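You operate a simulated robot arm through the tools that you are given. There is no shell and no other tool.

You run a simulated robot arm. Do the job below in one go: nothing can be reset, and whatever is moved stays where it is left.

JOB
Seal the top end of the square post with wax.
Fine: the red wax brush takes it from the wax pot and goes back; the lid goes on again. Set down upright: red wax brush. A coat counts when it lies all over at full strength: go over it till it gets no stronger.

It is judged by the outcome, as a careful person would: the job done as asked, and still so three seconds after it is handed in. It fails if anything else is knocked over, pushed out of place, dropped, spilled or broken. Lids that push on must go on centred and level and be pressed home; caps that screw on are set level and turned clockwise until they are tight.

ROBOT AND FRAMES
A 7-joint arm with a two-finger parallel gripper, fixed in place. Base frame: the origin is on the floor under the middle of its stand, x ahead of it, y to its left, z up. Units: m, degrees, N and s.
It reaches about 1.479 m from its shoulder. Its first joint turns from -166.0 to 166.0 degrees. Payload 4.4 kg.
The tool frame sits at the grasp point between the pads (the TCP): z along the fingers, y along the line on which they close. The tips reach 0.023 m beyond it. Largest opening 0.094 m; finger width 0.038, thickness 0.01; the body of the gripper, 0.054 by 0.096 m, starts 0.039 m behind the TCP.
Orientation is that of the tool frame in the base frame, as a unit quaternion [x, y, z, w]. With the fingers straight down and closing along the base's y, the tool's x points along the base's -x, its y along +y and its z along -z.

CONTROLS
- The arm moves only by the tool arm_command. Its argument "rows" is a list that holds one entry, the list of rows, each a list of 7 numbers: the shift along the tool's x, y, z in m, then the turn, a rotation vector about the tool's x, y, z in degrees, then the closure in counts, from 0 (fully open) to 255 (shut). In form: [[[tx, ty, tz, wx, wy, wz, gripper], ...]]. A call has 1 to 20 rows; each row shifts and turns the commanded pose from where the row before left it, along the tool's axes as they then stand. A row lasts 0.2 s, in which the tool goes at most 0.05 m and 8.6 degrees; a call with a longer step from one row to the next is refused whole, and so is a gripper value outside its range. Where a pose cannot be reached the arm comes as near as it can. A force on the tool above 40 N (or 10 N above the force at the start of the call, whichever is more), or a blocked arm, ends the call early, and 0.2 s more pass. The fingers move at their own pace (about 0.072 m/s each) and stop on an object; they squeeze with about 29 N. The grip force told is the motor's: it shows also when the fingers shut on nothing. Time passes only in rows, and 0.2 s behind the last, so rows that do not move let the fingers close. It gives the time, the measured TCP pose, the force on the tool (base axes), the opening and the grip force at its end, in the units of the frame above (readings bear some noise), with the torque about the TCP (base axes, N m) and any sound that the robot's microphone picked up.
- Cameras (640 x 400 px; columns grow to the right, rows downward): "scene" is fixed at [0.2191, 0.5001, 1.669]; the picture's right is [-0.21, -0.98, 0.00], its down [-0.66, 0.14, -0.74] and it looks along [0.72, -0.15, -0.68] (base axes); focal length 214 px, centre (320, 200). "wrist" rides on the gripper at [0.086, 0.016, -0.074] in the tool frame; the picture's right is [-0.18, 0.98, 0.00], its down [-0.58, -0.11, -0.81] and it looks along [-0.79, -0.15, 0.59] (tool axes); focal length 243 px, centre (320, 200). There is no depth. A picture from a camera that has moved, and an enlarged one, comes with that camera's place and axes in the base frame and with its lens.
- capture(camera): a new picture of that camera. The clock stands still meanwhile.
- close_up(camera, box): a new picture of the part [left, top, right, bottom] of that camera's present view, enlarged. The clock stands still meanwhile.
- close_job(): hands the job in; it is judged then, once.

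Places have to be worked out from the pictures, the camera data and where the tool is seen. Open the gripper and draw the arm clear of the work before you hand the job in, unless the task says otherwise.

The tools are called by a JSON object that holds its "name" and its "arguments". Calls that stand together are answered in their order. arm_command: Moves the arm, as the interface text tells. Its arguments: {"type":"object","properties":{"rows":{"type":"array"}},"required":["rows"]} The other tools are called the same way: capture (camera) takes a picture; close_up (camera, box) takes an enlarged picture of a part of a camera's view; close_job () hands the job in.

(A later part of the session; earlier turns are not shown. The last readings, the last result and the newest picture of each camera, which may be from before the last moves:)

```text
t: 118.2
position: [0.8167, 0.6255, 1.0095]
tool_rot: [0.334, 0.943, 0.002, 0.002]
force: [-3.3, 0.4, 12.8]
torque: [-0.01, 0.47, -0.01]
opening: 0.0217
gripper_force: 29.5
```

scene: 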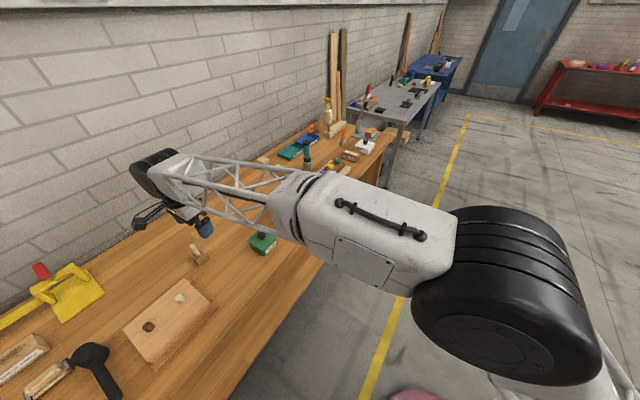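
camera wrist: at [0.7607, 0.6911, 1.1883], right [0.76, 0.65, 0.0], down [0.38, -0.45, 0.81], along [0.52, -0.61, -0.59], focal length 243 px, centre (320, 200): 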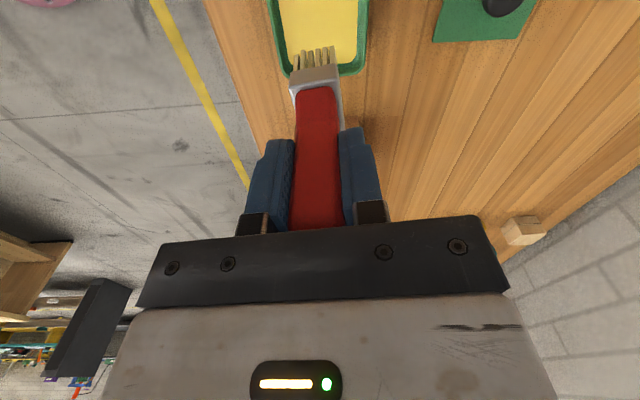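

Contact at about 13 N. Swirl, lift, carry to the post, and stop just above the face.

{"name": "arm_command", "arguments": {"rows": [[[0, 0.007, 0, 0, 0, 0, 255], [0, -0.007, 0, 0, 0, 0, 255], [0, -0.007, 0, 0, 0, 0, 255], [0, 0.007, 0, 0, 0, 0, 255], [0, 0, -0.005, 0, 0, 0, 255], [0, 0, -0.015, 0, 0, 0, 255], [0, 0, -0.025, 0, 0, 0, 255], [0, 0, -0.03, 0, 0, 0, 255], [0, 0, -0.0332, 0, 0, 0, 255], [-0.0298, -0.0027, 0, 0, 0, 0, 255], [-0.0298, -0.0027, 0, 0, 0, 0, 255], [-0.0298, -0.0027, 0, 0, 0, 0, 255], [-0.0298, -0.0027, 0, 0, 0, 0, 255], [-0.0298, -0.0027, 0, 0, 0, 0, 255], [-0.0299, -0.0027, 0, 0, 0, 0, 255], [0, 0, 0.02, 0, 0, 0, 255], [0, 0, 0.015, 0, 0, 0, 255], [0, 0, 0.009, 0, 0, 0, 255], [0, 0, 0, 0, 0, 0, 255]]]}}

{"name": "close_up", "arguments": {"camera": "scene", "box": [240, 185, 320, 260]}}

```text
t: 122.2
position: [0.944, 0.4982, 1.072]
tool_rot: [0.334, 0.943, 0.001, 0.002]
force: [0.7, 0.0, 2.2]
torque: [-0.03, -0.02, 0.02]
opening: 0.0215
gripper_force: 29.2
```

```text
5.33 times, centred on (280, 222) of scene
camera zoom: at [0.2191, 0.5001, 1.669], right [-0.21, -0.98, 0.0], down [-0.66, 0.14, -0.74], along [0.72, -0.15, -0.68], focal length 1144 px, centre (533, 80)
```

zoom: 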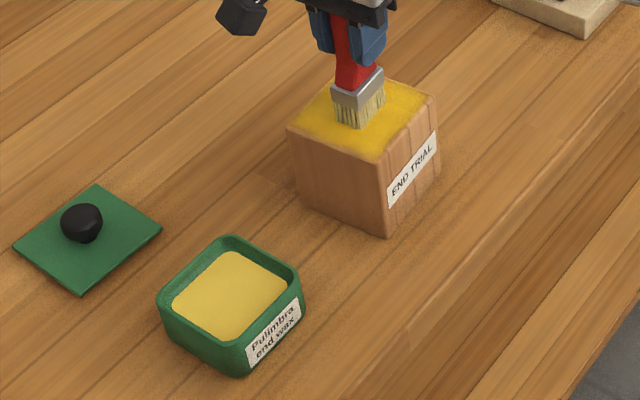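

Light contact (3 N) at the centre. I'll stroke −y along the centre lane to 38 mm, lowering slightly, then read.

{"name": "arm_command", "arguments": {"rows": [[[0, -0.0095, 0.0004, 0, 0, 0, 255], [0, -0.0095, 0.0003, 0, 0, 0, 255], [0, -0.0095, 0.0003, 0, 0, 0, 255], [0, -0.0095, 0.0003, 0, 0, 0, 255], [0, 0, 0, 0, 0, 0, 255]]]}}

{"name": "close_up", "arguments": {"camera": "wrist", "box": [200, 0, 460, 130]}}

```text
t: 123.4
position: [0.921, 0.469, 1.0709]
tool_rot: [0.334, 0.943, 0.003, 0.002]
force: [3.4, 3.7, 12.9]
torque: [0.29, -0.21, -0.01]
opening: 0.0215
gripper_force: 29.3
```

```text
2.46 times, centred on (330, 65) of wrist
camera zoom: at [0.8648, 0.5351, 1.1448], right [0.76, 0.65, 0.01], down [0.38, -0.45, 0.81], along [0.53, -0.61, -0.59], focal length 597 px, centre (295, 532)
```

zoom: 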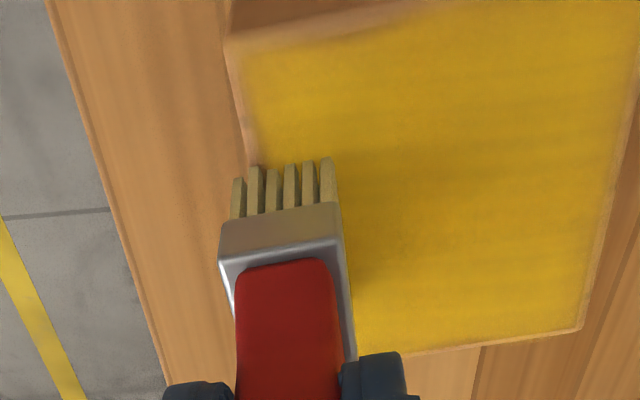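

Good contact at 13 N. I'll sweep along the −y edge to the near corner (x +30 mm), then read.

{"name": "arm_command", "arguments": {"rows": [[[0.01, 0, -0.0002, 0, 0, 0, 255], [0.01, 0, 0, 0, 0, 0, 255], [0.01, 0, 0, 0, 0, 0, 255], [0, 0, 0, 0, 0, 0, 255]]]}}

{"name": "arm_command", "arguments": {"rows": [[[0, 0.0095, -0.0003, 0, 0, 0, 255], [0, 0.0095, -0.0003, 0, 0, 0, 255], [0, 0.0095, -0.0002, 0, 0, 0, 255], [0, 0.0095, -0.0001, 0, 0, 0, 255], [0, 0, 0, 0, 0, 0, 255]]]}}

{"name": "close_up", "arguments": {"camera": "scene", "box": [265, 185, 320, 235]}}

```text
t: 124.4
position: [0.8968, 0.4895, 1.0707]
tool_rot: [0.333, 0.943, 0.001, 0.001]
force: [0.6, -2.1, 3.8]
torque: [-0.12, -0.05, -0.03]
opening: 0.0218
gripper_force: 28.9
```

```text
t: 125.6
position: [0.9219, 0.5164, 1.0717]
tool_rot: [0.334, 0.943, 0.001, 0.001]
force: [-0.3, -0.1, -0.5]
torque: [0.02, -0.01, 0.0]
opening: 0.0216
gripper_force: 28.9
```

```text
8.00 times, centred on (292, 210) of scene
camera zoom: at [0.2191, 0.5001, 1.669], right [-0.21, -0.98, 0.0], down [-0.66, 0.14, -0.74], along [0.72, -0.15, -0.68], focal length 1716 px, centre (540, 120)
```

zoom: 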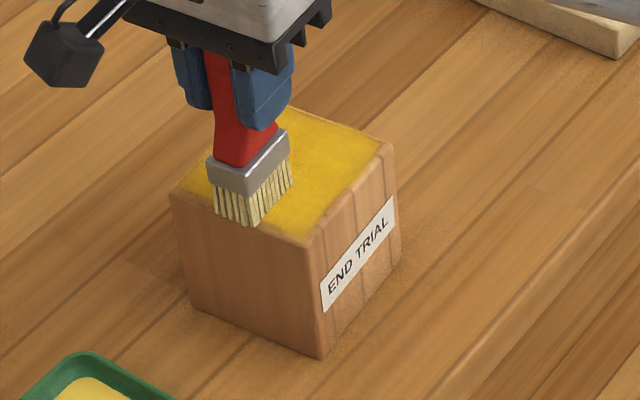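

Contact lost mid-lane; I'll lower 0.9 mm and stroke along the near lane both ways.

{"name": "arm_command", "arguments": {"rows": [[[0, 0, 0.0009, 0, 0, 0, 255], [0, -0.0095, 0, 0, 0, 0, 255], [0, -0.0095, 0, 0, 0, 0, 255], [0, -0.0095, 0.0002, 0, 0, 0, 255], [0, 0, 0, 0, 0, 0, 255]]]}}

{"name": "arm_command", "arguments": {"rows": [[[0, 0.0095, 0, 0, 0, 0, 255], [0, 0.0095, 0, 0, 0, 0, 255], [0, 0.0095, 0, 0, 0, 0, 255], [0, 0, 0, 0, 0, 0, 255]]]}}

{"name": "arm_command", "arguments": {"rows": [[[0, 0.0095, -0.0004, 0, 0, 0, 255], [0, 0.0095, 0, 0, 0, 0, 255], [0, 0.0095, 0, 0, 0, 0, 255], [0, 0.0095, 0, 0, 0, 0, 255], [0, 0, 0, 0, 0, 0, 255]]]}}

{"name": "close_up", "arguments": {"camera": "scene", "box": [265, 185, 320, 235]}}

```text
t: 126.8
position: [0.9029, 0.4957, 1.0717]
tool_rot: [0.334, 0.943, 0.001, 0.001]
force: [2.1, 1.0, 3.7]
torque: [0.14, -0.01, -0.02]
opening: 0.0219
gripper_force: 29.1
```

```text
t: 127.8
position: [0.9224, 0.5194, 1.0707]
tool_rot: [0.334, 0.943, 0.001, 0.002]
force: [-0.3, -2.9, 7.1]
torque: [-0.3, 0.1, 0.0]
opening: 0.0218
gripper_force: 29.6
```

```text
t: 129.0
position: [0.9469, 0.5494, 1.0704]
tool_rot: [0.334, 0.943, 0.002, 0.0]
force: [0.0, -0.2, -0.8]
torque: [-0.05, 0.04, 0.03]
opening: 0.0218
gripper_force: 29.1
```

```text
8.00 times, centred on (292, 210) of scene
camera zoom: at [0.2191, 0.5001, 1.669], right [-0.21, -0.98, 0.0], down [-0.66, 0.14, -0.74], along [0.72, -0.15, -0.68], focal length 1716 px, centre (540, 120)
```

zoom: 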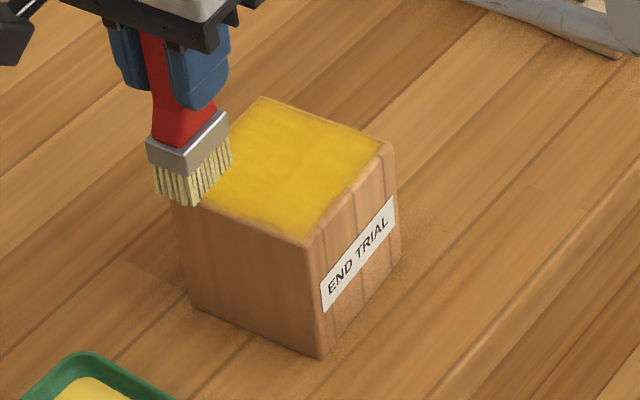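

Near corner reached but contact lost there. I'll lower 0.8 mm and sweep along the +y edge to the far side.

{"name": "arm_command", "arguments": {"rows": [[[0, 0, 0.0008, 0, 0, 0, 255], [0, -0.004, 0, 0, 0, 0, 255], [-0.01, 0, 0, 0, 0, 0, 255], [-0.01, 0, 0, 0, 0, 0, 255], [0, 0, 0, 0, 0, 0, 255]]]}}

{"name": "arm_command", "arguments": {"rows": [[[-0.01, 0, 0, 0, 0, 0, 255], [-0.01, 0, 0, 0, 0, 0, 255], [-0.01, 0, 0, 0, 0, 0, 255], [-0.01, 0, 0, 0, 0, 0, 255], [0, 0, 0, 0, 0, 0, 255]]]}}

{"name": "close_up", "arguments": {"camera": "scene", "box": [265, 185, 320, 235]}}

```text
t: 130.2
position: [0.9579, 0.5339, 1.0705]
tool_rot: [0.334, 0.943, 0.001, 0.001]
force: [-3.1, 2.9, 7.9]
torque: [0.15, 0.33, -0.06]
opening: 0.0216
gripper_force: 29.0
```

```text
t: 131.4
position: [0.9895, 0.5067, 1.0709]
tool_rot: [0.334, 0.943, 0.002, 0.001]
force: [-0.5, 0.1, -0.1]
torque: [0.01, -0.01, 0.02]
opening: 0.0218
gripper_force: 29.1
```

```text
8.00 times, centred on (292, 210) of scene
camera zoom: at [0.2191, 0.5001, 1.669], right [-0.21, -0.98, 0.0], down [-0.66, 0.14, -0.74], along [0.72, -0.15, -0.68], focal length 1716 px, centre (540, 120)
```

zoom: 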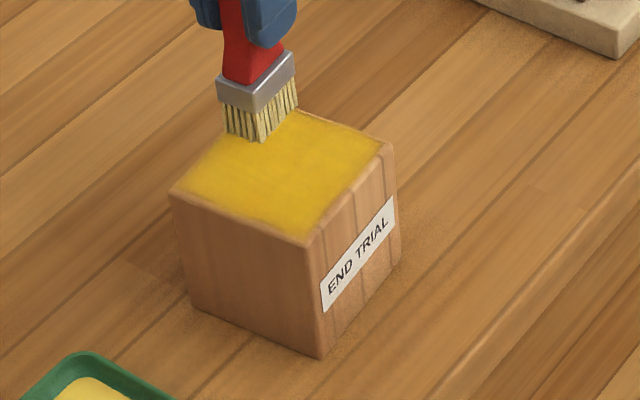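

Barely touching at the far corner. I'll lower 0.6 mm and stroke −y along the far lane, reading halfway.

{"name": "arm_command", "arguments": {"rows": [[[0, 0, 0.0006, 0, 0, 0, 255], [0, -0.009, 0, 0, 0, 0, 255], [0, -0.009, 0, 0, 0, 0, 255], [0, -0.009, 0, 0, 0, 0, 255], [0, -0.009, 0, 0, 0, 0, 255], [0, 0, 0, 0, 0, 0, 255]]]}}

{"name": "arm_command", "arguments": {"rows": [[[0, -0.009, 0, 0, 0, 0, 255], [0, -0.009, 0.0001, 0, 0, 0, 255], [0, -0.009, 0.0002, 0, 0, 0, 255], [0, -0.009, 0.0001, 0, 0, 0, 255], [0, 0, 0, 0, 0, 0, 255]]]}}

{"name": "close_up", "arguments": {"camera": "scene", "box": [265, 185, 320, 235]}}

{"name": "close_up", "arguments": {"camera": "wrist", "box": [200, 0, 460, 130]}}

```text
t: 132.8
position: [0.9689, 0.4802, 1.0713]
tool_rot: [0.334, 0.943, 0.003, 0.001]
force: [3.5, 3.0, 11.3]
torque: [0.1, -0.15, 0.02]
opening: 0.0218
gripper_force: 29.1
```

```text
t: 134.0
position: [0.9457, 0.4509, 1.0707]
tool_rot: [0.333, 0.943, 0.001, 0.001]
force: [1.3, 5.7, 14.7]
torque: [0.48, -0.03, 0.0]
opening: 0.022
gripper_force: 28.3
```

```text
8.00 times, centred on (292, 210) of scene
camera zoom: at [0.2191, 0.5001, 1.669], right [-0.21, -0.98, 0.0], down [-0.66, 0.14, -0.74], along [0.72, -0.15, -0.68], focal length 1716 px, centre (540, 120)
```

zoom: 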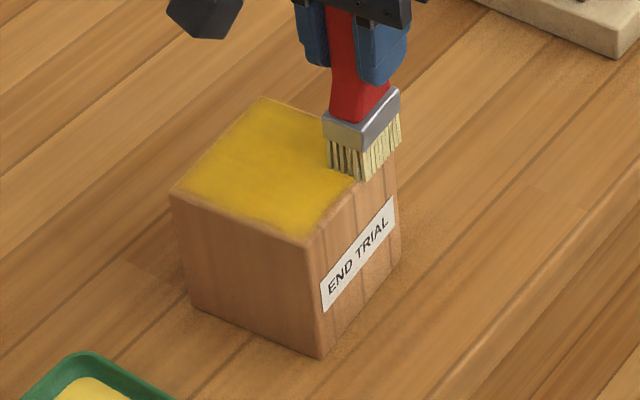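

```text
2.46 times, centred on (330, 65) of wrist
camera zoom: at [0.889, 0.5172, 1.1447], right [0.76, 0.65, 0.0], down [0.38, -0.45, 0.81], along [0.52, -0.61, -0.59], focal length 597 px, centre (295, 532)
```

zoom: 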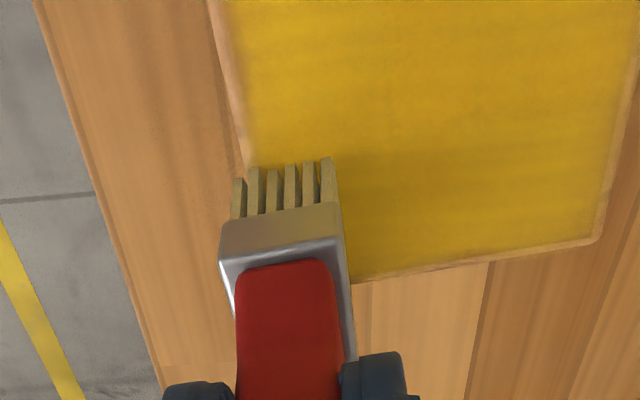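

Solid contact along the far lane. I'll finish with a sweep along the −y edge to the middle and a centre stroke toward +y.

{"name": "arm_command", "arguments": {"rows": [[[0.01, 0, -0.0004, 0, 0, 0, 255], [0.01, 0, 0, 0, 0, 0, 255], [0.01, 0, 0, 0, 0, 0, 255], [0, 0.009, -0.0002, 0, 0, 0, 255], [0, 0.009, -0.0003, 0, 0, 0, 255], [0, 0.009, -0.0002, 0, 0, 0, 255], [0, 0.009, 0, 0, 0, 0, 255], [0, 0, 0, 0, 0, 0, 255]]]}}

{"name": "arm_command", "arguments": {"rows": [[[0, 0.009, 0, 0, 0, 0, 255], [0, 0.009, 0, 0, 0, 0, 255], [0, 0.009, 0, 0, 0, 0, 255], [0, 0.009, 0, 0, 0, 0, 255], [0, 0, 0, 0, 0, 0, 255]]]}}

{"name": "close_up", "arguments": {"camera": "scene", "box": [265, 185, 320, 235]}}

```text
t: 135.8
position: [0.944, 0.4978, 1.0703]
tool_rot: [0.334, 0.943, 0.001, 0.001]
force: [-3.2, -7.8, 20.1]
torque: [-0.61, 0.29, 0.03]
opening: 0.022
gripper_force: 29.1
```

```text
t: 137.0
position: [0.9666, 0.5268, 1.07]
tool_rot: [0.333, 0.943, 0.002, 0.002]
force: [-6.2, -7.5, 25.4]
torque: [-0.54, 0.61, 0.0]
opening: 0.0218
gripper_force: 28.9
```

```text
8.00 times, centred on (292, 210) of scene
camera zoom: at [0.2191, 0.5001, 1.669], right [-0.21, -0.98, 0.0], down [-0.66, 0.14, -0.74], along [0.72, -0.15, -0.68], focal length 1716 px, centre (540, 120)
```

zoom: 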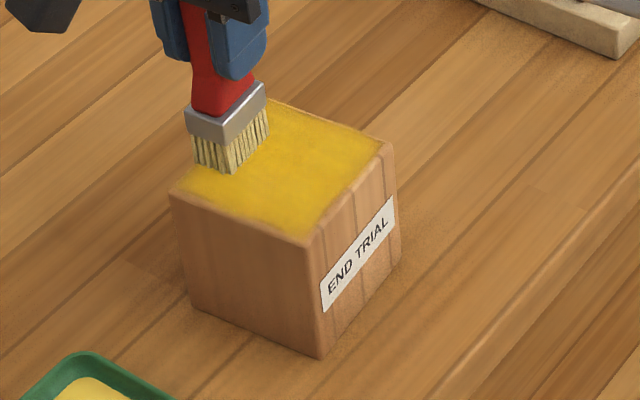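

Pressure was 25 N, so I'll ease 1.2 mm, sweep to the near +y corner, and stroke that half of the near lane once more, since contact was weak there last time.

{"name": "arm_command", "arguments": {"rows": [[[0, 0, -0.0012, 0, 0, 0, 255], [0.01, 0, 0, 0, 0, 0, 255], [0.01, 0, 0, 0, 0, 0, 255], [0.007, 0, 0.0003, 0, 0, 0, 255], [0, 0, 0, 0, 0, 0, 255]]]}}

{"name": "arm_command", "arguments": {"rows": [[[0, -0.009, 0.0002, 0, 0, 0, 255], [0, -0.009, 0.0002, 0, 0, 0, 255], [0, -0.009, 0.0002, 0, 0, 0, 255], [0, -0.009, 0.0002, 0, 0, 0, 255], [0, 0, 0, 0, 0, 0, 255]]]}}

```text
t: 138.2
position: [0.9468, 0.5421, 1.0717]
tool_rot: [0.334, 0.943, 0.002, 0.001]
force: [0.6, -0.5, -0.5]
torque: [0.02, -0.01, -0.01]
opening: 0.0215
gripper_force: 28.5
```

```text
t: 139.4
position: [0.9228, 0.5143, 1.0702]
tool_rot: [0.333, 0.943, 0.001, 0.002]
force: [-2.0, -0.1, 2.1]
torque: [0.07, 0.19, 0.0]
opening: 0.0217
gripper_force: 29.1
```

In contact at about 3 N. I'll lower 0.5 mm and stroke +y back to the corner.

{"name": "arm_command", "arguments": {"rows": [[[0, 0, 0.0005, 0, 0, 0, 255], [0, 0.009, 0, 0, 0, 0, 255], [0, 0.009, 0, 0, 0, 0, 255], [0, 0.009, 0, 0, 0, 0, 255], [0, 0.009, 0, 0, 0, 0, 255], [0, 0, 0, 0, 0, 0, 255]]]}}

{"name": "close_up", "arguments": {"camera": "wrist", "box": [200, 0, 460, 130]}}

```text
t: 140.8
position: [0.944, 0.5433, 1.07]
tool_rot: [0.334, 0.943, 0.002, 0.002]
force: [-1.2, -3.6, 13.0]
torque: [-0.3, 0.19, 0.02]
opening: 0.0217
gripper_force: 28.6
```

```text
2.46 times, centred on (330, 65) of wrist
camera zoom: at [0.8885, 0.6097, 1.1443], right [0.76, 0.65, 0.0], down [0.38, -0.45, 0.81], along [0.52, -0.61, -0.59], focal length 597 px, centre (295, 532)
```

zoom: 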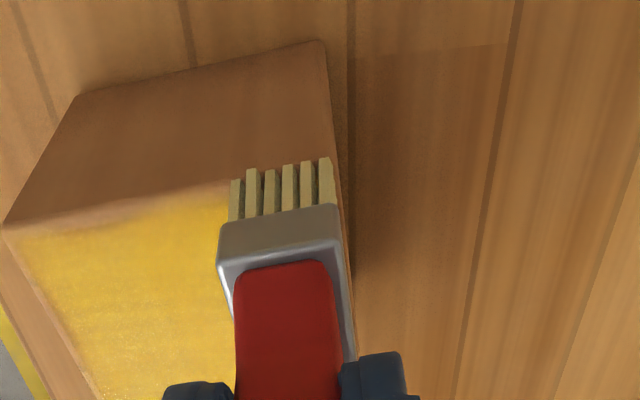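

That stroke held 13 N to the corner. I'll lift well clear and inspect the whole face.

{"name": "arm_command", "arguments": {"rows": [[[0, 0, -0.005, 0, 0, 0, 255], [0, 0, -0.02, 0, 0, 0, 255], [0, 0, -0.021, 0, 0, 0, 255], [0.03, 0, -0.02, 0, 0, 0, 255], [0.03, 0, -0.02, 0, 0, 0, 255], [0.03, 0, -0.02, 0, 0, 0, 255], [0, 0, 0, 0, 0, 0, 255]]]}}

{"name": "close_up", "arguments": {"camera": "scene", "box": [265, 185, 320, 235]}}

{"name": "capture", "arguments": {"camera": "wrist"}}

{"name": "close_up", "arguments": {"camera": "scene", "box": [275, 195, 309, 217]}}

```text
t: 142.4
position: [0.8767, 0.5991, 1.1762]
tool_rot: [0.334, 0.942, 0.001, 0.001]
force: [0.2, 1.2, -0.2]
torque: [-0.01, -0.01, 0.02]
opening: 0.0214
gripper_force: 29.8
```

```text
8.00 times, centred on (292, 210) of scene
camera zoom: at [0.2191, 0.5001, 1.669], right [-0.21, -0.98, 0.0], down [-0.66, 0.14, -0.74], along [0.72, -0.15, -0.68], focal length 1716 px, centre (540, 120)
```

zoom: 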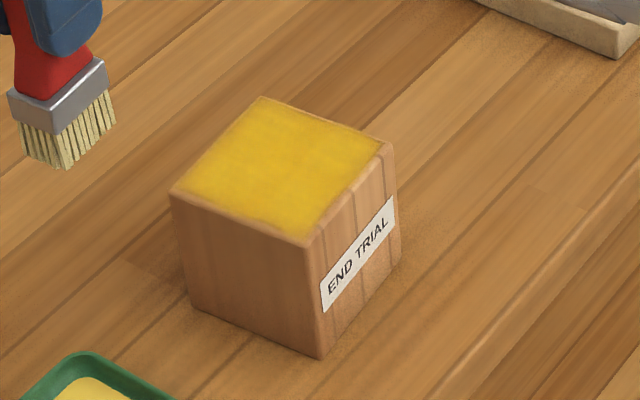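

```text
taken
camera wrist: at [0.8192, 0.6665, 1.2506], right [0.76, 0.65, 0.0], down [0.38, -0.45, 0.81], along [0.52, -0.61, -0.59], focal length 243 px, centre (320, 200)
```

wrist: 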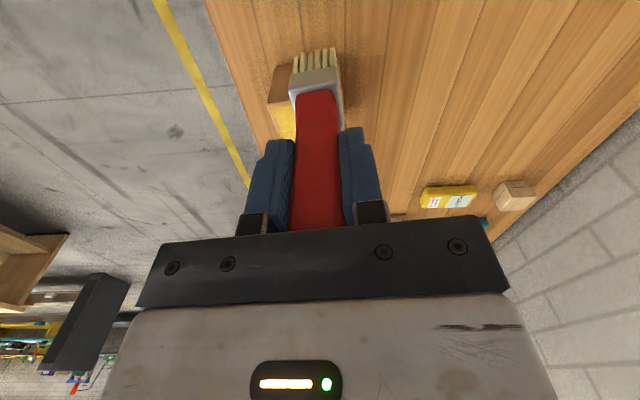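

```text
16.00 times, centred on (292, 206) of scene
camera zoom: at [0.2191, 0.5001, 1.669], right [-0.21, -0.98, 0.0], down [-0.66, 0.14, -0.74], along [0.72, -0.15, -0.68], focal length 3432 px, centre (768, 104)
```

zoom: 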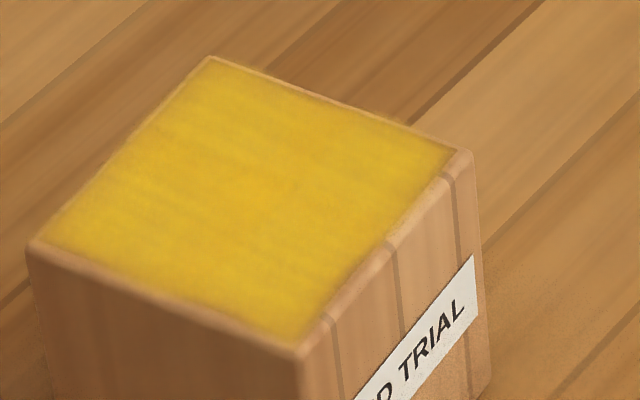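

The coat is even over the whole top face with no further strengthening between passes, and the post hasn't moved. Now I'll return the brush: carry it high over the post to its original spot at about (1.0657, 0.3835) and turn back +11°.

{"name": "arm_command", "arguments": {"rows": [[[-0.0355, -0.0061, 0, 0, 0, 0, 255], [-0.0355, -0.0061, 0, 0, 0, 0, 255], [-0.0355, -0.0061, 0, 0, 0, 0, 255], [-0.0355, -0.0061, 0, 0, 0, 0, 255], [-0.0355, -0.0061, 0, 0, 0, 0, 255], [-0.0355, -0.0061, 0, 0, 0, 0, 255], [-0.0355, -0.006, 0, 0, 0, 0, 255], [-0.0355, -0.006, 0, 0, 0, 0, 255], [0, 0, 0, 0, 0, 5.5, 255], [0, 0, 0, 0, 0, 5.5, 255], [0, 0, 0.04, 0, 0, 0, 255], [0, 0, 0.04, 0, 0, 0, 255], [0, 0, 0.04, 0, 0, 0, 255], [0, 0, 0.03, 0, 0, 0, 255], [0, 0, 0, 0, 0, 0, 255]]]}}

{"name": "close_up", "arguments": {"camera": "wrist", "box": [200, 0, 460, 180]}}

{"name": "close_up", "arguments": {"camera": "scene", "box": [280, 155, 350, 210]}}

```text
t: 145.6
position: [1.0665, 0.3848, 1.0229]
tool_rot: [0.422, 0.906, 0.002, 0.001]
force: [-0.3, 0.2, -0.8]
torque: [0.01, 0.03, 0.0]
opening: 0.0218
gripper_force: 29.3
```

```text
2.22 times, centred on (330, 90) of wrist
camera zoom: at [1.0235, 0.4605, 1.0979], right [0.87, 0.49, 0.0], down [0.29, -0.52, 0.81], along [0.4, -0.7, -0.59], focal length 539 px, centre (298, 444)
```

zoom: 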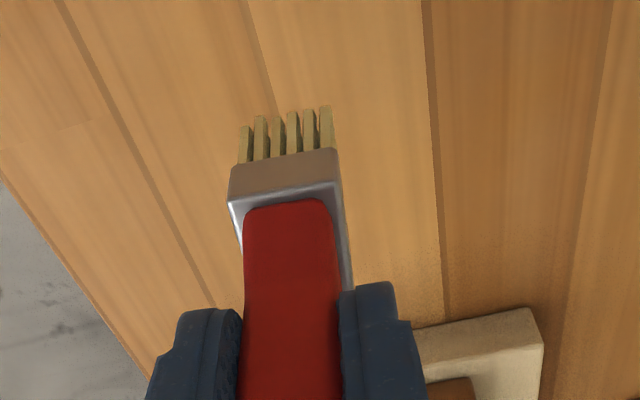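

```text
7.27 times, centred on (315, 182) of scene
camera zoom: at [0.2191, 0.5001, 1.669], right [-0.21, -0.98, 0.0], down [-0.66, 0.14, -0.74], along [0.72, -0.15, -0.68], focal length 1560 px, centre (356, 327)
```

zoom: 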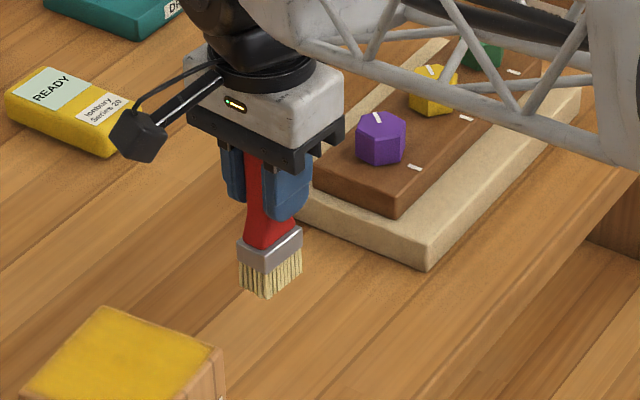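

The brush hangs straight over its original spot. I'll lower to near the old grasp height, then step down until it touches the bench.

{"name": "arm_command", "arguments": {"rows": [[[0, 0, 0.02, 0, 0, 0, 255], [0, 0, 0.015, 0, 0, 0, 255], [0, 0, 0.008, 0, 0, 0, 255], [0, 0, 0.003, 0, 0, 0, 255], [0, 0, 0, 0, 0, 0, 255]]]}}

{"name": "arm_command", "arguments": {"rows": [[[0, 0, 0.001, 0, 0, 0, 255], [0, 0, 0.001, 0, 0, 0, 255], [0, 0, 0, 0, 0, 0, 255]]]}}

{"name": "arm_command", "arguments": {"rows": [[[0, 0, 0.001, 0, 0, 0, 255], [0, 0, 0.001, 0, 0, 0, 255], [0, 0, 0, 0, 0, 0, 255]]]}}

{"name": "close_up", "arguments": {"camera": "scene", "box": [285, 165, 345, 210]}}

```text
t: 146.8
position: [1.0662, 0.3839, 0.9778]
tool_rot: [0.422, 0.907, 0.001, 0.002]
force: [0.0, 0.5, -1.1]
torque: [0.0, 0.0, -0.02]
opening: 0.0217
gripper_force: 29.2
```

```text
t: 147.6
position: [1.0655, 0.3829, 0.977]
tool_rot: [0.423, 0.906, 0.001, 0.0]
force: [1.5, 0.4, -0.9]
torque: [-0.01, 0.02, 0.01]
opening: 0.0218
gripper_force: 28.7
```

```text
t: 148.4
position: [1.0669, 0.3829, 0.9755]
tool_rot: [0.423, 0.906, 0.001, 0.002]
force: [0.6, 0.1, -0.9]
torque: [0.0, -0.01, -0.01]
opening: 0.0217
gripper_force: 29.0
```

```text
8.89 times, centred on (315, 188) of scene
camera zoom: at [0.2191, 0.5001, 1.669], right [-0.21, -0.98, 0.0], down [-0.66, 0.14, -0.74], along [0.72, -0.15, -0.68], focal length 1906 px, centre (364, 311)
```

zoom: 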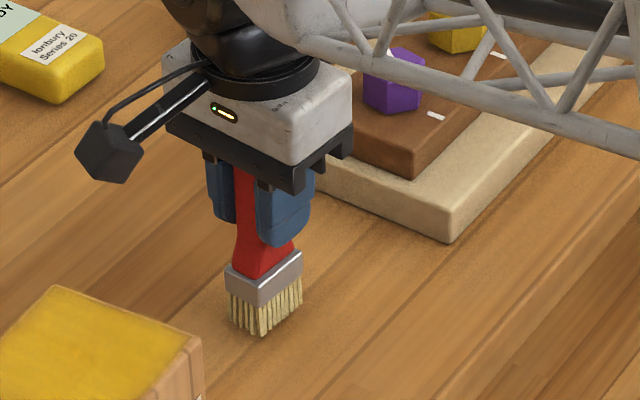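

Not touching at 6 mm below the old grasp height. I'll continue in 1 mm steps.

{"name": "arm_command", "arguments": {"rows": [[[0, 0, 0.001, 0, 0, 0, 255], [0, 0, 0.001, 0, 0, 0, 255], [0, 0, 0, 0, 0, 0, 255]]]}}

{"name": "arm_command", "arguments": {"rows": [[[0, 0, 0.0008, 0, 0, 0, 255], [0, 0, 0, 0, 0, 0, 255]]]}}

{"name": "arm_command", "arguments": {"rows": [[[0, 0, 0.0008, 0, 0, 0, 255], [0, 0, 0, 0, 0, 0, 255]]]}}

```text
t: 149.2
position: [1.0658, 0.3817, 0.9733]
tool_rot: [0.423, 0.906, 0.002, 0.0]
force: [0.2, -0.2, -1.3]
torque: [-0.02, -0.01, 0.04]
opening: 0.0216
gripper_force: 28.9
```

```text
t: 149.8
position: [1.064, 0.384, 0.9718]
tool_rot: [0.422, 0.906, 0.002, 0.001]
force: [-0.4, 0.2, -0.9]
torque: [0.03, 0.0, 0.01]
opening: 0.0218
gripper_force: 29.1
```

```text
t: 150.4
position: [1.066, 0.3835, 0.9732]
tool_rot: [0.422, 0.906, 0.002, 0.001]
force: [-0.1, 0.0, -0.8]
torque: [-0.02, 0.01, 0.0]
opening: 0.0218
gripper_force: 28.6
```

Still free; continuing down.

{"name": "arm_command", "arguments": {"rows": [[[0, 0, 0.0008, 0, 0, 0, 255], [0, 0, 0, 0, 0, 0, 255]]]}}

{"name": "arm_command", "arguments": {"rows": [[[0, 0, 0.0008, 0, 0, 0, 255], [0, 0, 0, 0, 0, 0, 255]]]}}

{"name": "close_up", "arguments": {"camera": "scene", "box": [295, 180, 330, 205]}}

{"name": "close_up", "arguments": {"camera": "wrist", "box": [240, 0, 400, 110]}}

```text
t: 151.0
position: [1.0658, 0.3836, 0.9714]
tool_rot: [0.422, 0.906, 0.002, 0.001]
force: [-0.6, 0.7, -1.0]
torque: [0.0, 0.01, 0.03]
opening: 0.0217
gripper_force: 28.9
```

```text
t: 151.6
position: [1.0662, 0.383, 0.9709]
tool_rot: [0.422, 0.907, 0.002, 0.0]
force: [-1.0, 0.2, -0.8]
torque: [0.01, -0.04, 0.05]
opening: 0.0219
gripper_force: 29.1
```

```text
16.00 times, centred on (312, 192) of scene
camera zoom: at [0.2191, 0.5001, 1.669], right [-0.21, -0.98, 0.0], down [-0.66, 0.14, -0.74], along [0.72, -0.15, -0.68], focal length 3432 px, centre (440, 320)
```

zoom: 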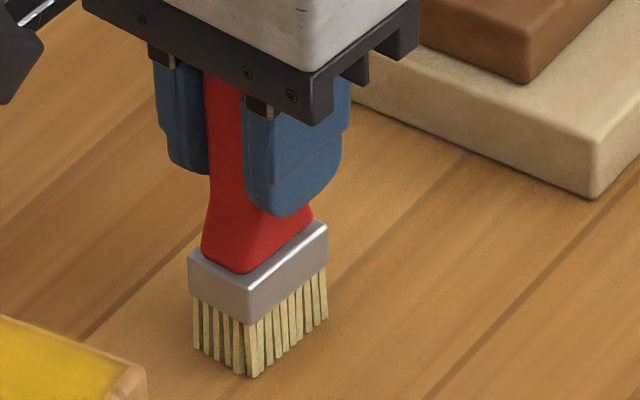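

```text
3.64 times, centred on (320, 55) of wrist
camera zoom: at [1.0233, 0.4595, 1.045], right [0.87, 0.49, 0.0], down [0.29, -0.52, 0.81], along [0.4, -0.7, -0.59], focal length 882 px, centre (320, 727)
```

zoom: 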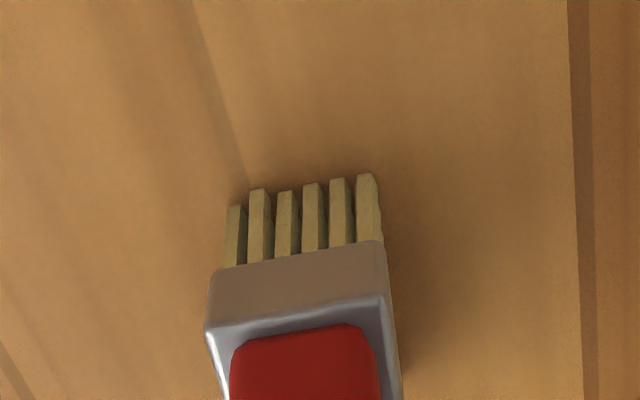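

The tips are just above the bench. I'll continue in half-millimetre steps.

{"name": "arm_command", "arguments": {"rows": [[[0, 0, 0.0006, 0, 0, 0, 255], [0, 0, 0, 0, 0, 0, 255]]]}}

{"name": "arm_command", "arguments": {"rows": [[[0, 0, 0.0006, 0, 0, 0, 255], [0, 0, 0, 0, 0, 0, 255]]]}}

{"name": "arm_command", "arguments": {"rows": [[[0, 0, 0.0006, 0, 0, 0, 255], [0, 0, 0, 0, 0, 0, 255]]]}}

```text
t: 152.2
position: [1.0667, 0.3824, 0.97]
tool_rot: [0.423, 0.906, 0.001, 0.001]
force: [0.0, 0.3, 2.0]
torque: [-0.01, 0.07, 0.0]
opening: 0.0218
gripper_force: 28.7
```

```text
t: 152.8
position: [1.0672, 0.3827, 0.9705]
tool_rot: [0.422, 0.907, 0.001, 0.0]
force: [-0.6, 1.7, 6.1]
torque: [0.12, 0.17, 0.0]
opening: 0.0216
gripper_force: 29.2
```

```text
t: 153.4
position: [1.0666, 0.3831, 0.97]
tool_rot: [0.423, 0.906, 0.003, 0.001]
force: [1.6, 3.1, 15.5]
torque: [0.24, 0.05, -0.01]
opening: 0.0216
gripper_force: 29.1
```

Firm contact at 15 N. I'll ease to a few newtons and open the fingers gradually so the brush settles flat on its bristles.

{"name": "arm_command", "arguments": {"rows": [[[0, 0, -0.0008, 0, 0, 0, 255], [0, 0, 0, 0, 0, 0, 255], [0, 0, 0, 0, 0, 0, 194], [0, 0, 0, 0, 0, 0, 190], [0, 0, 0, 0, 0, 0, 186], [0, 0, 0, 0, 0, 0, 180], [0, 0, 0, 0, 0, 0, 170], [0, 0, 0, 0, 0, 0, 160], [0, 0, 0, 0, 0, 0, 160]]]}}

{"name": "close_up", "arguments": {"camera": "scene", "box": [295, 175, 330, 205]}}

{"name": "close_up", "arguments": {"camera": "wrist", "box": [200, 0, 440, 200]}}

```text
t: 155.4
position: [1.0667, 0.3815, 0.9695]
tool_rot: [0.422, 0.907, 0.002, 0.001]
force: [-0.4, 0.1, 0.6]
torque: [0.0, 0.01, 0.02]
opening: 0.0352
gripper_force: 0.0
```

```text
13.33 times, centred on (312, 190) of scene
camera zoom: at [0.2191, 0.5001, 1.669], right [-0.21, -0.98, 0.0], down [-0.66, 0.14, -0.74], along [0.72, -0.15, -0.68], focal length 2860 px, centre (420, 333)
```

zoom: 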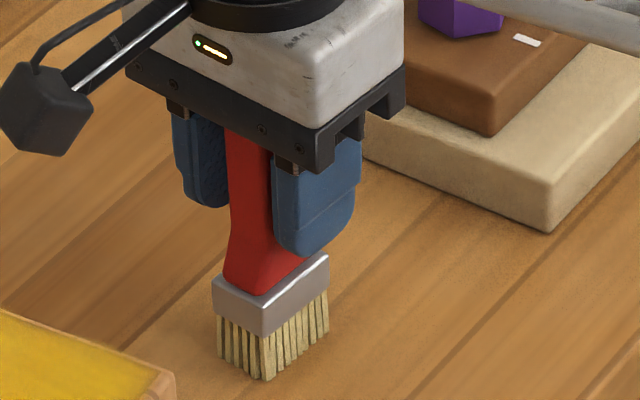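

```text
2.00 times, centred on (320, 100) of wrist
camera zoom: at [1.0236, 0.4583, 1.0435], right [0.87, 0.49, 0.0], down [0.29, -0.52, 0.81], along [0.4, -0.7, -0.59], focal length 485 px, centre (320, 400)
```

zoom: 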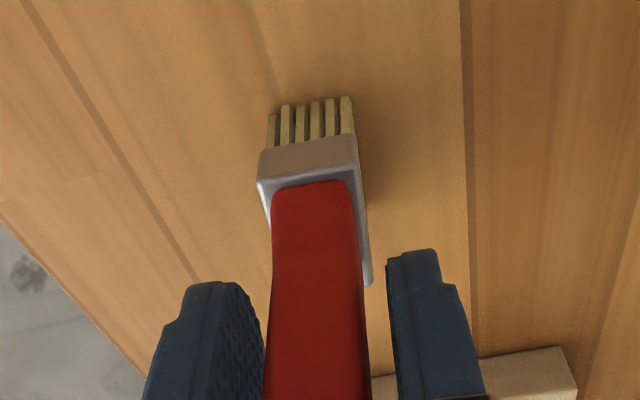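

The brush stands upright on its own. I'll open fully, then rise straight up clear of it.

{"name": "arm_command", "arguments": {"rows": [[[0, 0, 0, 0, 0, 0, 120], [0, 0, 0, 0, 0, 0, 60], [0, 0, 0, 0, 0, 0, 0], [0, 0, 0, 0, 0, 0, 0], [0, 0, -0.01, 0, 0, 0, 0], [0, 0, -0.02, 0, 0, 0, 0], [0, 0, -0.03, 0, 0, 0, 0], [0, 0, -0.04, 0, 0, 0, 0], [0, 0, -0.04, 0, 0, 0, 0], [0, 0, 0, 0, 0, 0, 0]]]}}

{"name": "close_up", "arguments": {"camera": "scene", "box": [280, 155, 350, 210]}}

{"name": "capture", "arguments": {"camera": "wrist"}}

```text
t: 157.6
position: [1.0654, 0.3787, 1.1088]
tool_rot: [0.423, 0.906, 0.001, 0.001]
force: [-0.7, 0.0, 0.8]
torque: [-0.02, -0.01, 0.03]
opening: 0.0941
gripper_force: 0.1
```

```text
7.27 times, centred on (315, 182) of scene
camera zoom: at [0.2191, 0.5001, 1.669], right [-0.21, -0.98, 0.0], down [-0.66, 0.14, -0.74], along [0.72, -0.15, -0.68], focal length 1560 px, centre (356, 327)
```

zoom: 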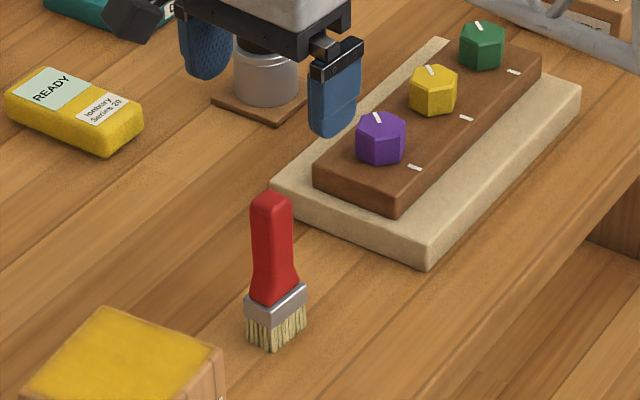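

```text
taken
camera wrist: at [1.0231, 0.4562, 1.1831], right [0.87, 0.49, 0.0], down [0.29, -0.52, 0.81], along [0.4, -0.7, -0.59], focal length 243 px, centre (320, 200)
```

wrist: 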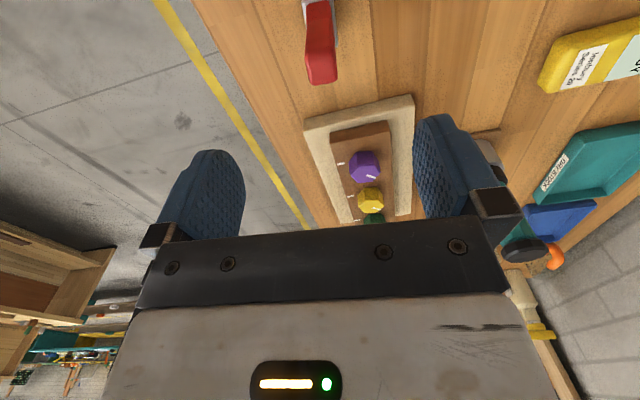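

The brush is back at its original place, upright. Next I'll move above the lid at about (0.938, 0.760) and turn back to the yaw used to grip it.

{"name": "arm_command", "arguments": {"rows": [[[0.0411, 0.016, 0, 0, 0, 0, 0], [0.0411, 0.016, 0, 0, 0, 0, 0], [0.0411, 0.016, 0, 0, 0, 0, 0], [0.0411, 0.016, 0, 0, 0, 0, 0], [0.0412, 0.016, 0, 0, 0, 0, 0], [0.0412, 0.016, 0, 0, 0, 0, 0], [0.0412, 0.016, 0, 0, 0, 0, 0], [0.0412, 0.016, 0, 0, 0, 0, 0], [0.0411, 0.0161, 0, 0, 0, 0, 0], [0, 0, 0, 0, 0, -4, 0], [0, 0, 0, 0, 0, -4, 0], [0, 0, 0.03, 0, 0, 0, 0], [0, 0, 0.02, 0, 0, 0, 0], [0, 0, 0, 0, 0, 0, 0], [0, 0, 0, 0, 0, 0, 0]]]}}

{"name": "capture", "arguments": {"camera": "wrist"}}

{"name": "close_up", "arguments": {"camera": "wrist", "box": [220, 0, 420, 125]}}

{"name": "close_up", "arguments": {"camera": "scene", "box": [205, 195, 295, 265]}}

```text
t: 160.8
position: [0.9406, 0.7609, 1.0591]
tool_rot: [0.358, 0.934, 0.002, 0.001]
force: [0.3, -0.3, -0.3]
torque: [-0.02, 0.0, 0.0]
opening: 0.0937
gripper_force: 0.0
```

```text
taken
camera wrist: at [0.8866, 0.8302, 1.1321], right [0.79, 0.61, 0.0], down [0.36, -0.47, 0.81], along [0.49, -0.64, -0.59], focal length 243 px, centre (320, 200)
```

wrist: 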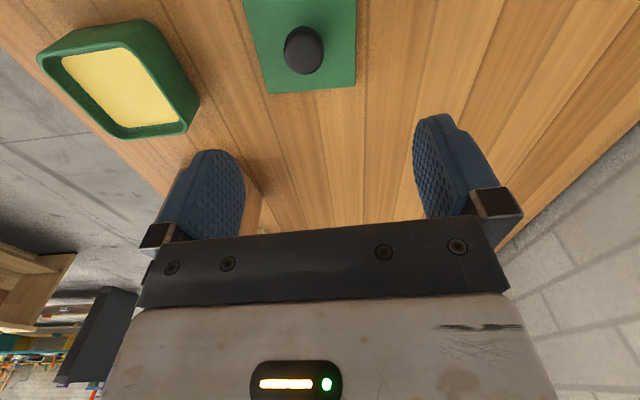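

```text
3.20 times, centred on (320, 62) of wrist
camera zoom: at [0.8866, 0.8302, 1.1321], right [0.79, 0.61, 0.0], down [0.36, -0.47, 0.81], along [0.49, -0.64, -0.59], focal length 776 px, centre (320, 640)
```

zoom: 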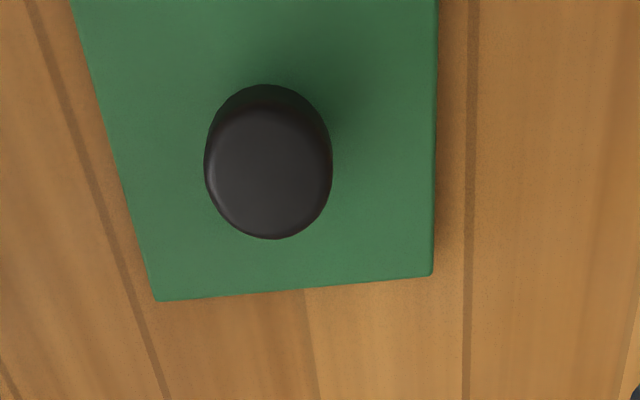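

```text
5.71 times, centred on (250, 230) of scene
camera zoom: at [0.2191, 0.5001, 1.669], right [-0.21, -0.98, 0.0], down [-0.66, 0.14, -0.74], along [0.72, -0.15, -0.68], focal length 1226 px, centre (720, 29)
```

zoom: 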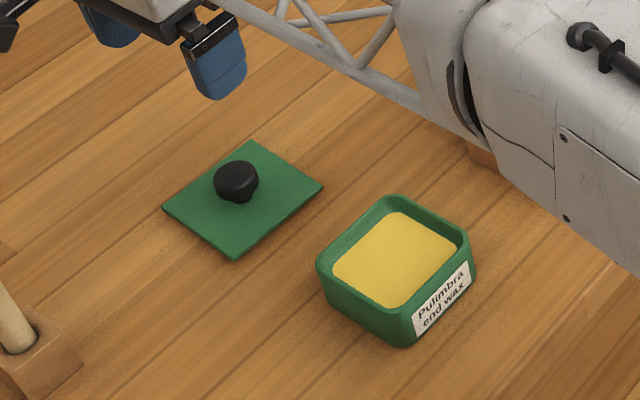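

The lid's knob is about 14 mm to the −y side of the TCP (it slid slightly at release), and its angle is within about 1° of before. I'll shift over it, lower to z≈0.955, and re-check.

{"name": "arm_command", "arguments": {"rows": [[[-0.0012, -0.0139, 0, 0, 0, 0, 0], [0, 0, 0.03, 0, 0, 0, 0], [0, 0, 0.03, 0, 0, 0, 0], [0, 0, 0.03, 0, 0, 0, 0], [0, 0, 0.012, 0, 0, 0, 0], [0, 0, 0, 0, 0, 0, 0], [0, 0, 0, 0, 0, 0, 0]]]}}

{"name": "capture", "arguments": {"camera": "wrist"}}

{"name": "close_up", "arguments": {"camera": "wrist", "box": [190, 0, 440, 160]}}

```text
t: 162.4
position: [0.9296, 0.7482, 0.9588]
tool_rot: [0.359, 0.933, 0.001, 0.0]
force: [0.1, -0.9, 0.8]
torque: [-0.03, -0.02, 0.0]
opening: 0.094
gripper_force: 0.0
```

```text
taken
camera wrist: at [0.8768, 0.8188, 1.0327], right [0.79, 0.61, 0.0], down [0.36, -0.47, 0.81], along [0.49, -0.64, -0.59], focal length 243 px, centre (320, 200)
```

wrist: 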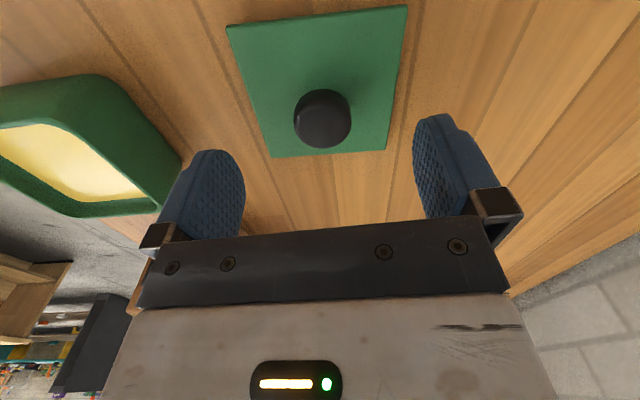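

```text
2.50 times, centred on (315, 80) of wrist
camera zoom: at [0.8768, 0.8188, 1.0327], right [0.79, 0.61, 0.0], down [0.36, -0.47, 0.81], along [0.49, -0.64, -0.59], focal length 606 px, centre (332, 500)
```

zoom: 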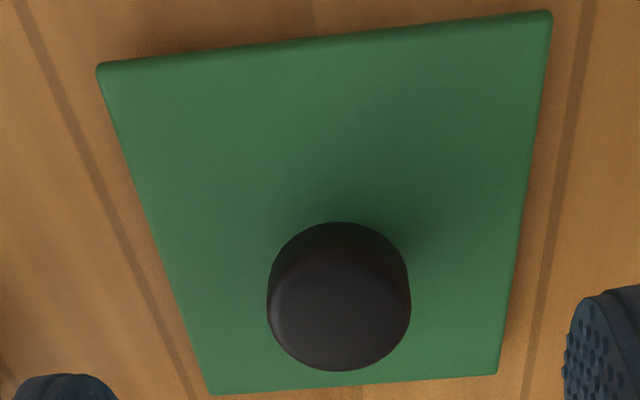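

The knob is nearly centred (1.6 mm off) and the lid angle matches how it was held before. The pot has the same outline as before, so it hasn't moved. I'll correct, lower to z≈0.916, and check the force before gripping.

{"name": "arm_command", "arguments": {"rows": [[[0, 0.0015, 0, 0, 0, 0, 0], [0, 0, 0.02, 0, 0, 0, 0], [0, 0, 0.015, 0, 0, 0, 0], [0, 0, 0.006, 0, 0, 0, 0], [0, 0, 0.002, 0, 0, 0, 0], [0, 0, 0, 0, 0, 0, 0]]]}}

{"name": "close_up", "arguments": {"camera": "wrist", "box": [150, 20, 500, 215]}}

{"name": "close_up", "arguments": {"camera": "scene", "box": [215, 205, 265, 245]}}

```text
t: 163.8
position: [0.9313, 0.7505, 0.9142]
tool_rot: [0.358, 0.934, 0.001, 0.001]
force: [-0.1, 0.4, -0.1]
torque: [0.0, 0.0, 0.01]
opening: 0.0942
gripper_force: 0.0
```

```text
1.83 times, centred on (325, 118) of wrist
camera zoom: at [0.8778, 0.8194, 0.9883], right [0.79, 0.61, 0.0], down [0.36, -0.47, 0.81], along [0.49, -0.64, -0.59], focal length 444 px, centre (311, 351)
```

zoom: 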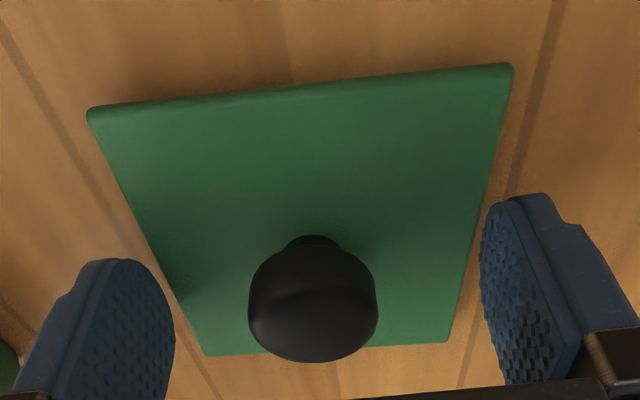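

```text
10.00 times, centred on (240, 225) of scene
camera zoom: at [0.2191, 0.5001, 1.669], right [-0.21, -0.98, 0.0], down [-0.66, 0.14, -0.74], along [0.72, -0.15, -0.68], focal length 2145 px, centre (1120, -50)
```

zoom: 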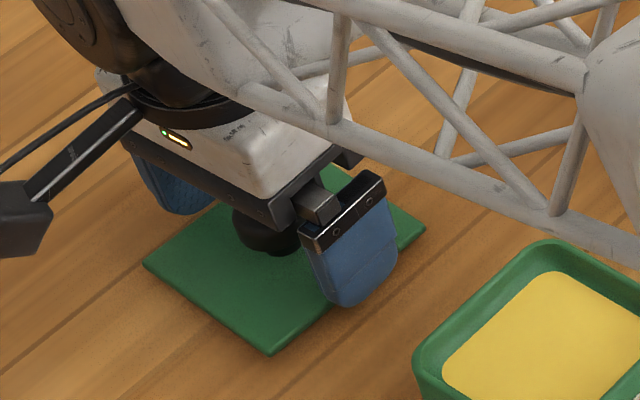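

Centred and no contact force. I'll close gradually on the knob.

{"name": "arm_command", "arguments": {"rows": [[[-0.0, 0, 0, 0, 0, 0, 100], [0, 0, 0, 0, 0, 0, 140], [0, 0, 0, 0, 0, 0, 170], [0, 0, 0, 0, 0, 0, 200], [0, 0, 0, 0, 0, 0, 255], [0, 0, 0, 0, 0, 0, 255], [0, 0, 0, 0, 0, 0, 255]]]}}

{"name": "close_up", "arguments": {"camera": "wrist", "box": [200, 20, 430, 210]}}

```text
t: 165.4
position: [0.9309, 0.7501, 0.9144]
tool_rot: [0.358, 0.934, 0.002, 0.001]
force: [0.5, -0.1, 0.7]
torque: [-0.02, -0.01, 0.02]
opening: 0.0324
gripper_force: 29.2
```

```text
2.11 times, centred on (315, 115) of wrist
camera zoom: at [0.8778, 0.8195, 0.9884], right [0.79, 0.61, 0.0], down [0.36, -0.47, 0.81], along [0.49, -0.64, -0.59], focal length 511 px, centre (330, 379)
```

zoom: 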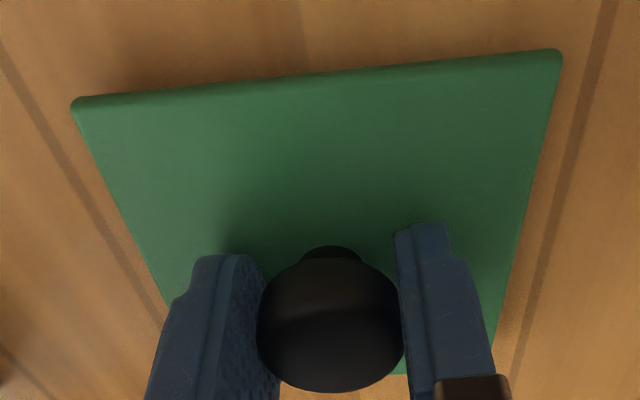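

The grip matches the removal grip (32.4 mm, same place in view). I'll lift 90 mm and carry the lid back over the pot.

{"name": "arm_command", "arguments": {"rows": [[[0, 0, -0.005, 0, 0, 0, 255], [0, 0, -0.015, 0, 0, 0, 255], [0, 0, -0.025, 0, 0, 0, 255], [0, 0, -0.025, 0, 0, 0, 255], [0, 0, -0.02, 0, 0, 0, 255], [0.0005, -0.02, 0, 0, 0, 0, 255], [0.0005, -0.035, 0, 0, 0, 0, 255], [0.0005, -0.035, 0, 0, 0, 0, 255], [0, -0.035, 0, 0, 0, 0, 255], [0, -0.03, 0, 0, 0, 0, 255], [0, -0.014, 0, 0, 0, 0, 255], [0, 0, 0, 0, 0, 0, 255], [0, 0, 0, 0, 0, 0, 255]]]}}

{"name": "arm_command", "arguments": {"rows": [[[0, 0, 0, 0, 0, 0, 255]]]}}

{"name": "arm_command", "arguments": {"rows": [[[0, 0, 0, 0, 0, 0, 255]]]}}

{"name": "arm_command", "arguments": {"rows": [[[0, 0, 0, 0, 0, 0, 255]]]}}

{"name": "arm_command", "arguments": {"rows": [[[0, 0, 0, 0, 0, 0, 255]]]}}

{"name": "capture", "arguments": {"camera": "wrist"}}

{"name": "close_up", "arguments": {"camera": "scene", "box": [235, 205, 295, 255]}}

```text
t: 168.2
position: [0.8162, 0.6232, 1.0032]
tool_rot: [0.358, 0.934, 0.002, 0.0]
force: [-0.3, 0.8, -0.7]
torque: [0.02, -0.03, 0.04]
opening: 0.0322
gripper_force: 29.0
```

```text
t: 168.6
position: [0.8171, 0.6234, 1.0034]
tool_rot: [0.358, 0.934, 0.002, 0.001]
force: [-0.7, -0.4, -1.6]
torque: [-0.04, -0.01, -0.02]
opening: 0.0324
gripper_force: 28.7
```

```text
t: 169.0
position: [0.8176, 0.6232, 1.0047]
tool_rot: [0.358, 0.934, 0.001, 0.001]
force: [0.3, 0.1, -1.8]
torque: [0.01, 0.0, 0.01]
opening: 0.0326
gripper_force: 29.1
```

```text
t: 169.4
position: [0.817, 0.6229, 1.0035]
tool_rot: [0.358, 0.934, 0.001, 0.001]
force: [0.1, 0.2, -0.1]
torque: [0.02, -0.03, 0.0]
opening: 0.0324
gripper_force: 29.3
```

```text
t: 169.8
position: [0.8168, 0.6227, 1.004]
tool_rot: [0.359, 0.933, 0.001, 0.001]
force: [0.0, 0.1, -0.1]
torque: [0.0, 0.0, 0.01]
opening: 0.0326
gripper_force: 29.0
```

```text
taken
camera wrist: at [0.7643, 0.6928, 1.0779], right [0.79, 0.61, 0.0], down [0.36, -0.47, 0.81], along [0.49, -0.64, -0.59], focal length 243 px, centre (320, 200)
```

wrist: 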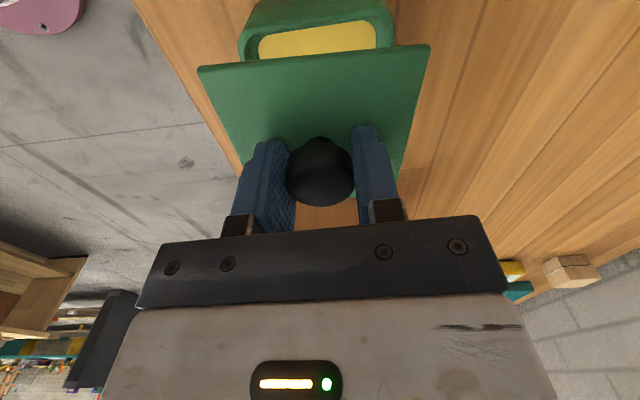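

```text
8.00 times, centred on (265, 230) of scene
camera zoom: at [0.2191, 0.5001, 1.669], right [-0.21, -0.98, 0.0], down [-0.66, 0.14, -0.74], along [0.72, -0.15, -0.68], focal length 1716 px, centre (760, -40)
```

zoom: 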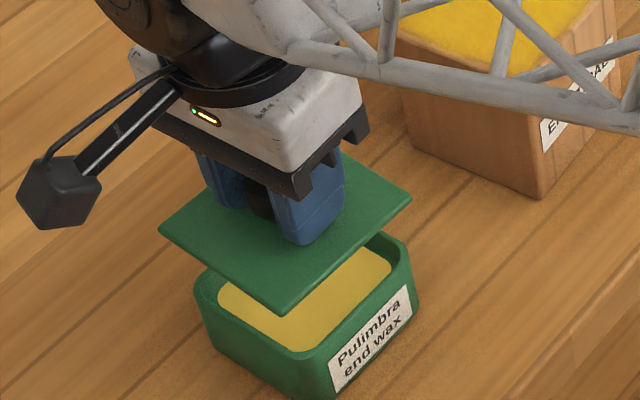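

The mean reading is (0.8169, 0.6231), about 2.6 mm short in y of where the lid came off. I'll zoom in to check the lid against the pot rim before correcting.

{"name": "close_up", "arguments": {"camera": "wrist", "box": [180, 0, 460, 160]}}

{"name": "close_up", "arguments": {"camera": "scene", "box": [250, 222, 290, 252]}}

```text
2.29 times, centred on (320, 80) of wrist
camera zoom: at [0.7643, 0.6928, 1.0779], right [0.79, 0.61, 0.0], down [0.36, -0.47, 0.81], along [0.49, -0.64, -0.59], focal length 555 px, centre (320, 474)
```

zoom: 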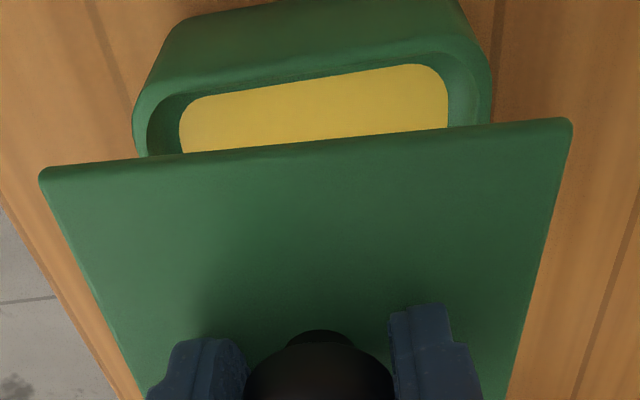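

```text
13.33 times, centred on (270, 237) of scene
camera zoom: at [0.2191, 0.5001, 1.669], right [-0.21, -0.98, 0.0], down [-0.66, 0.14, -0.74], along [0.72, -0.15, -0.68], focal length 2860 px, centre (987, -293)
```

zoom: 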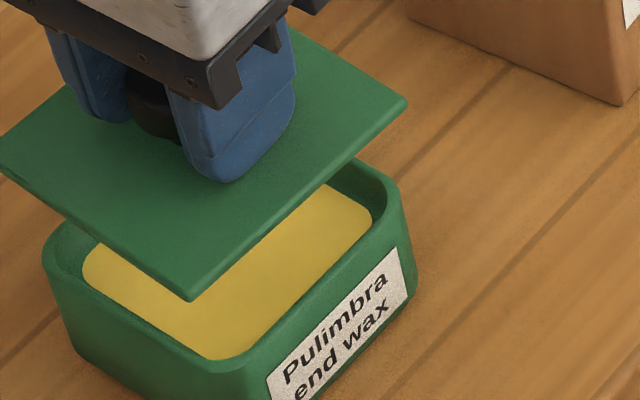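

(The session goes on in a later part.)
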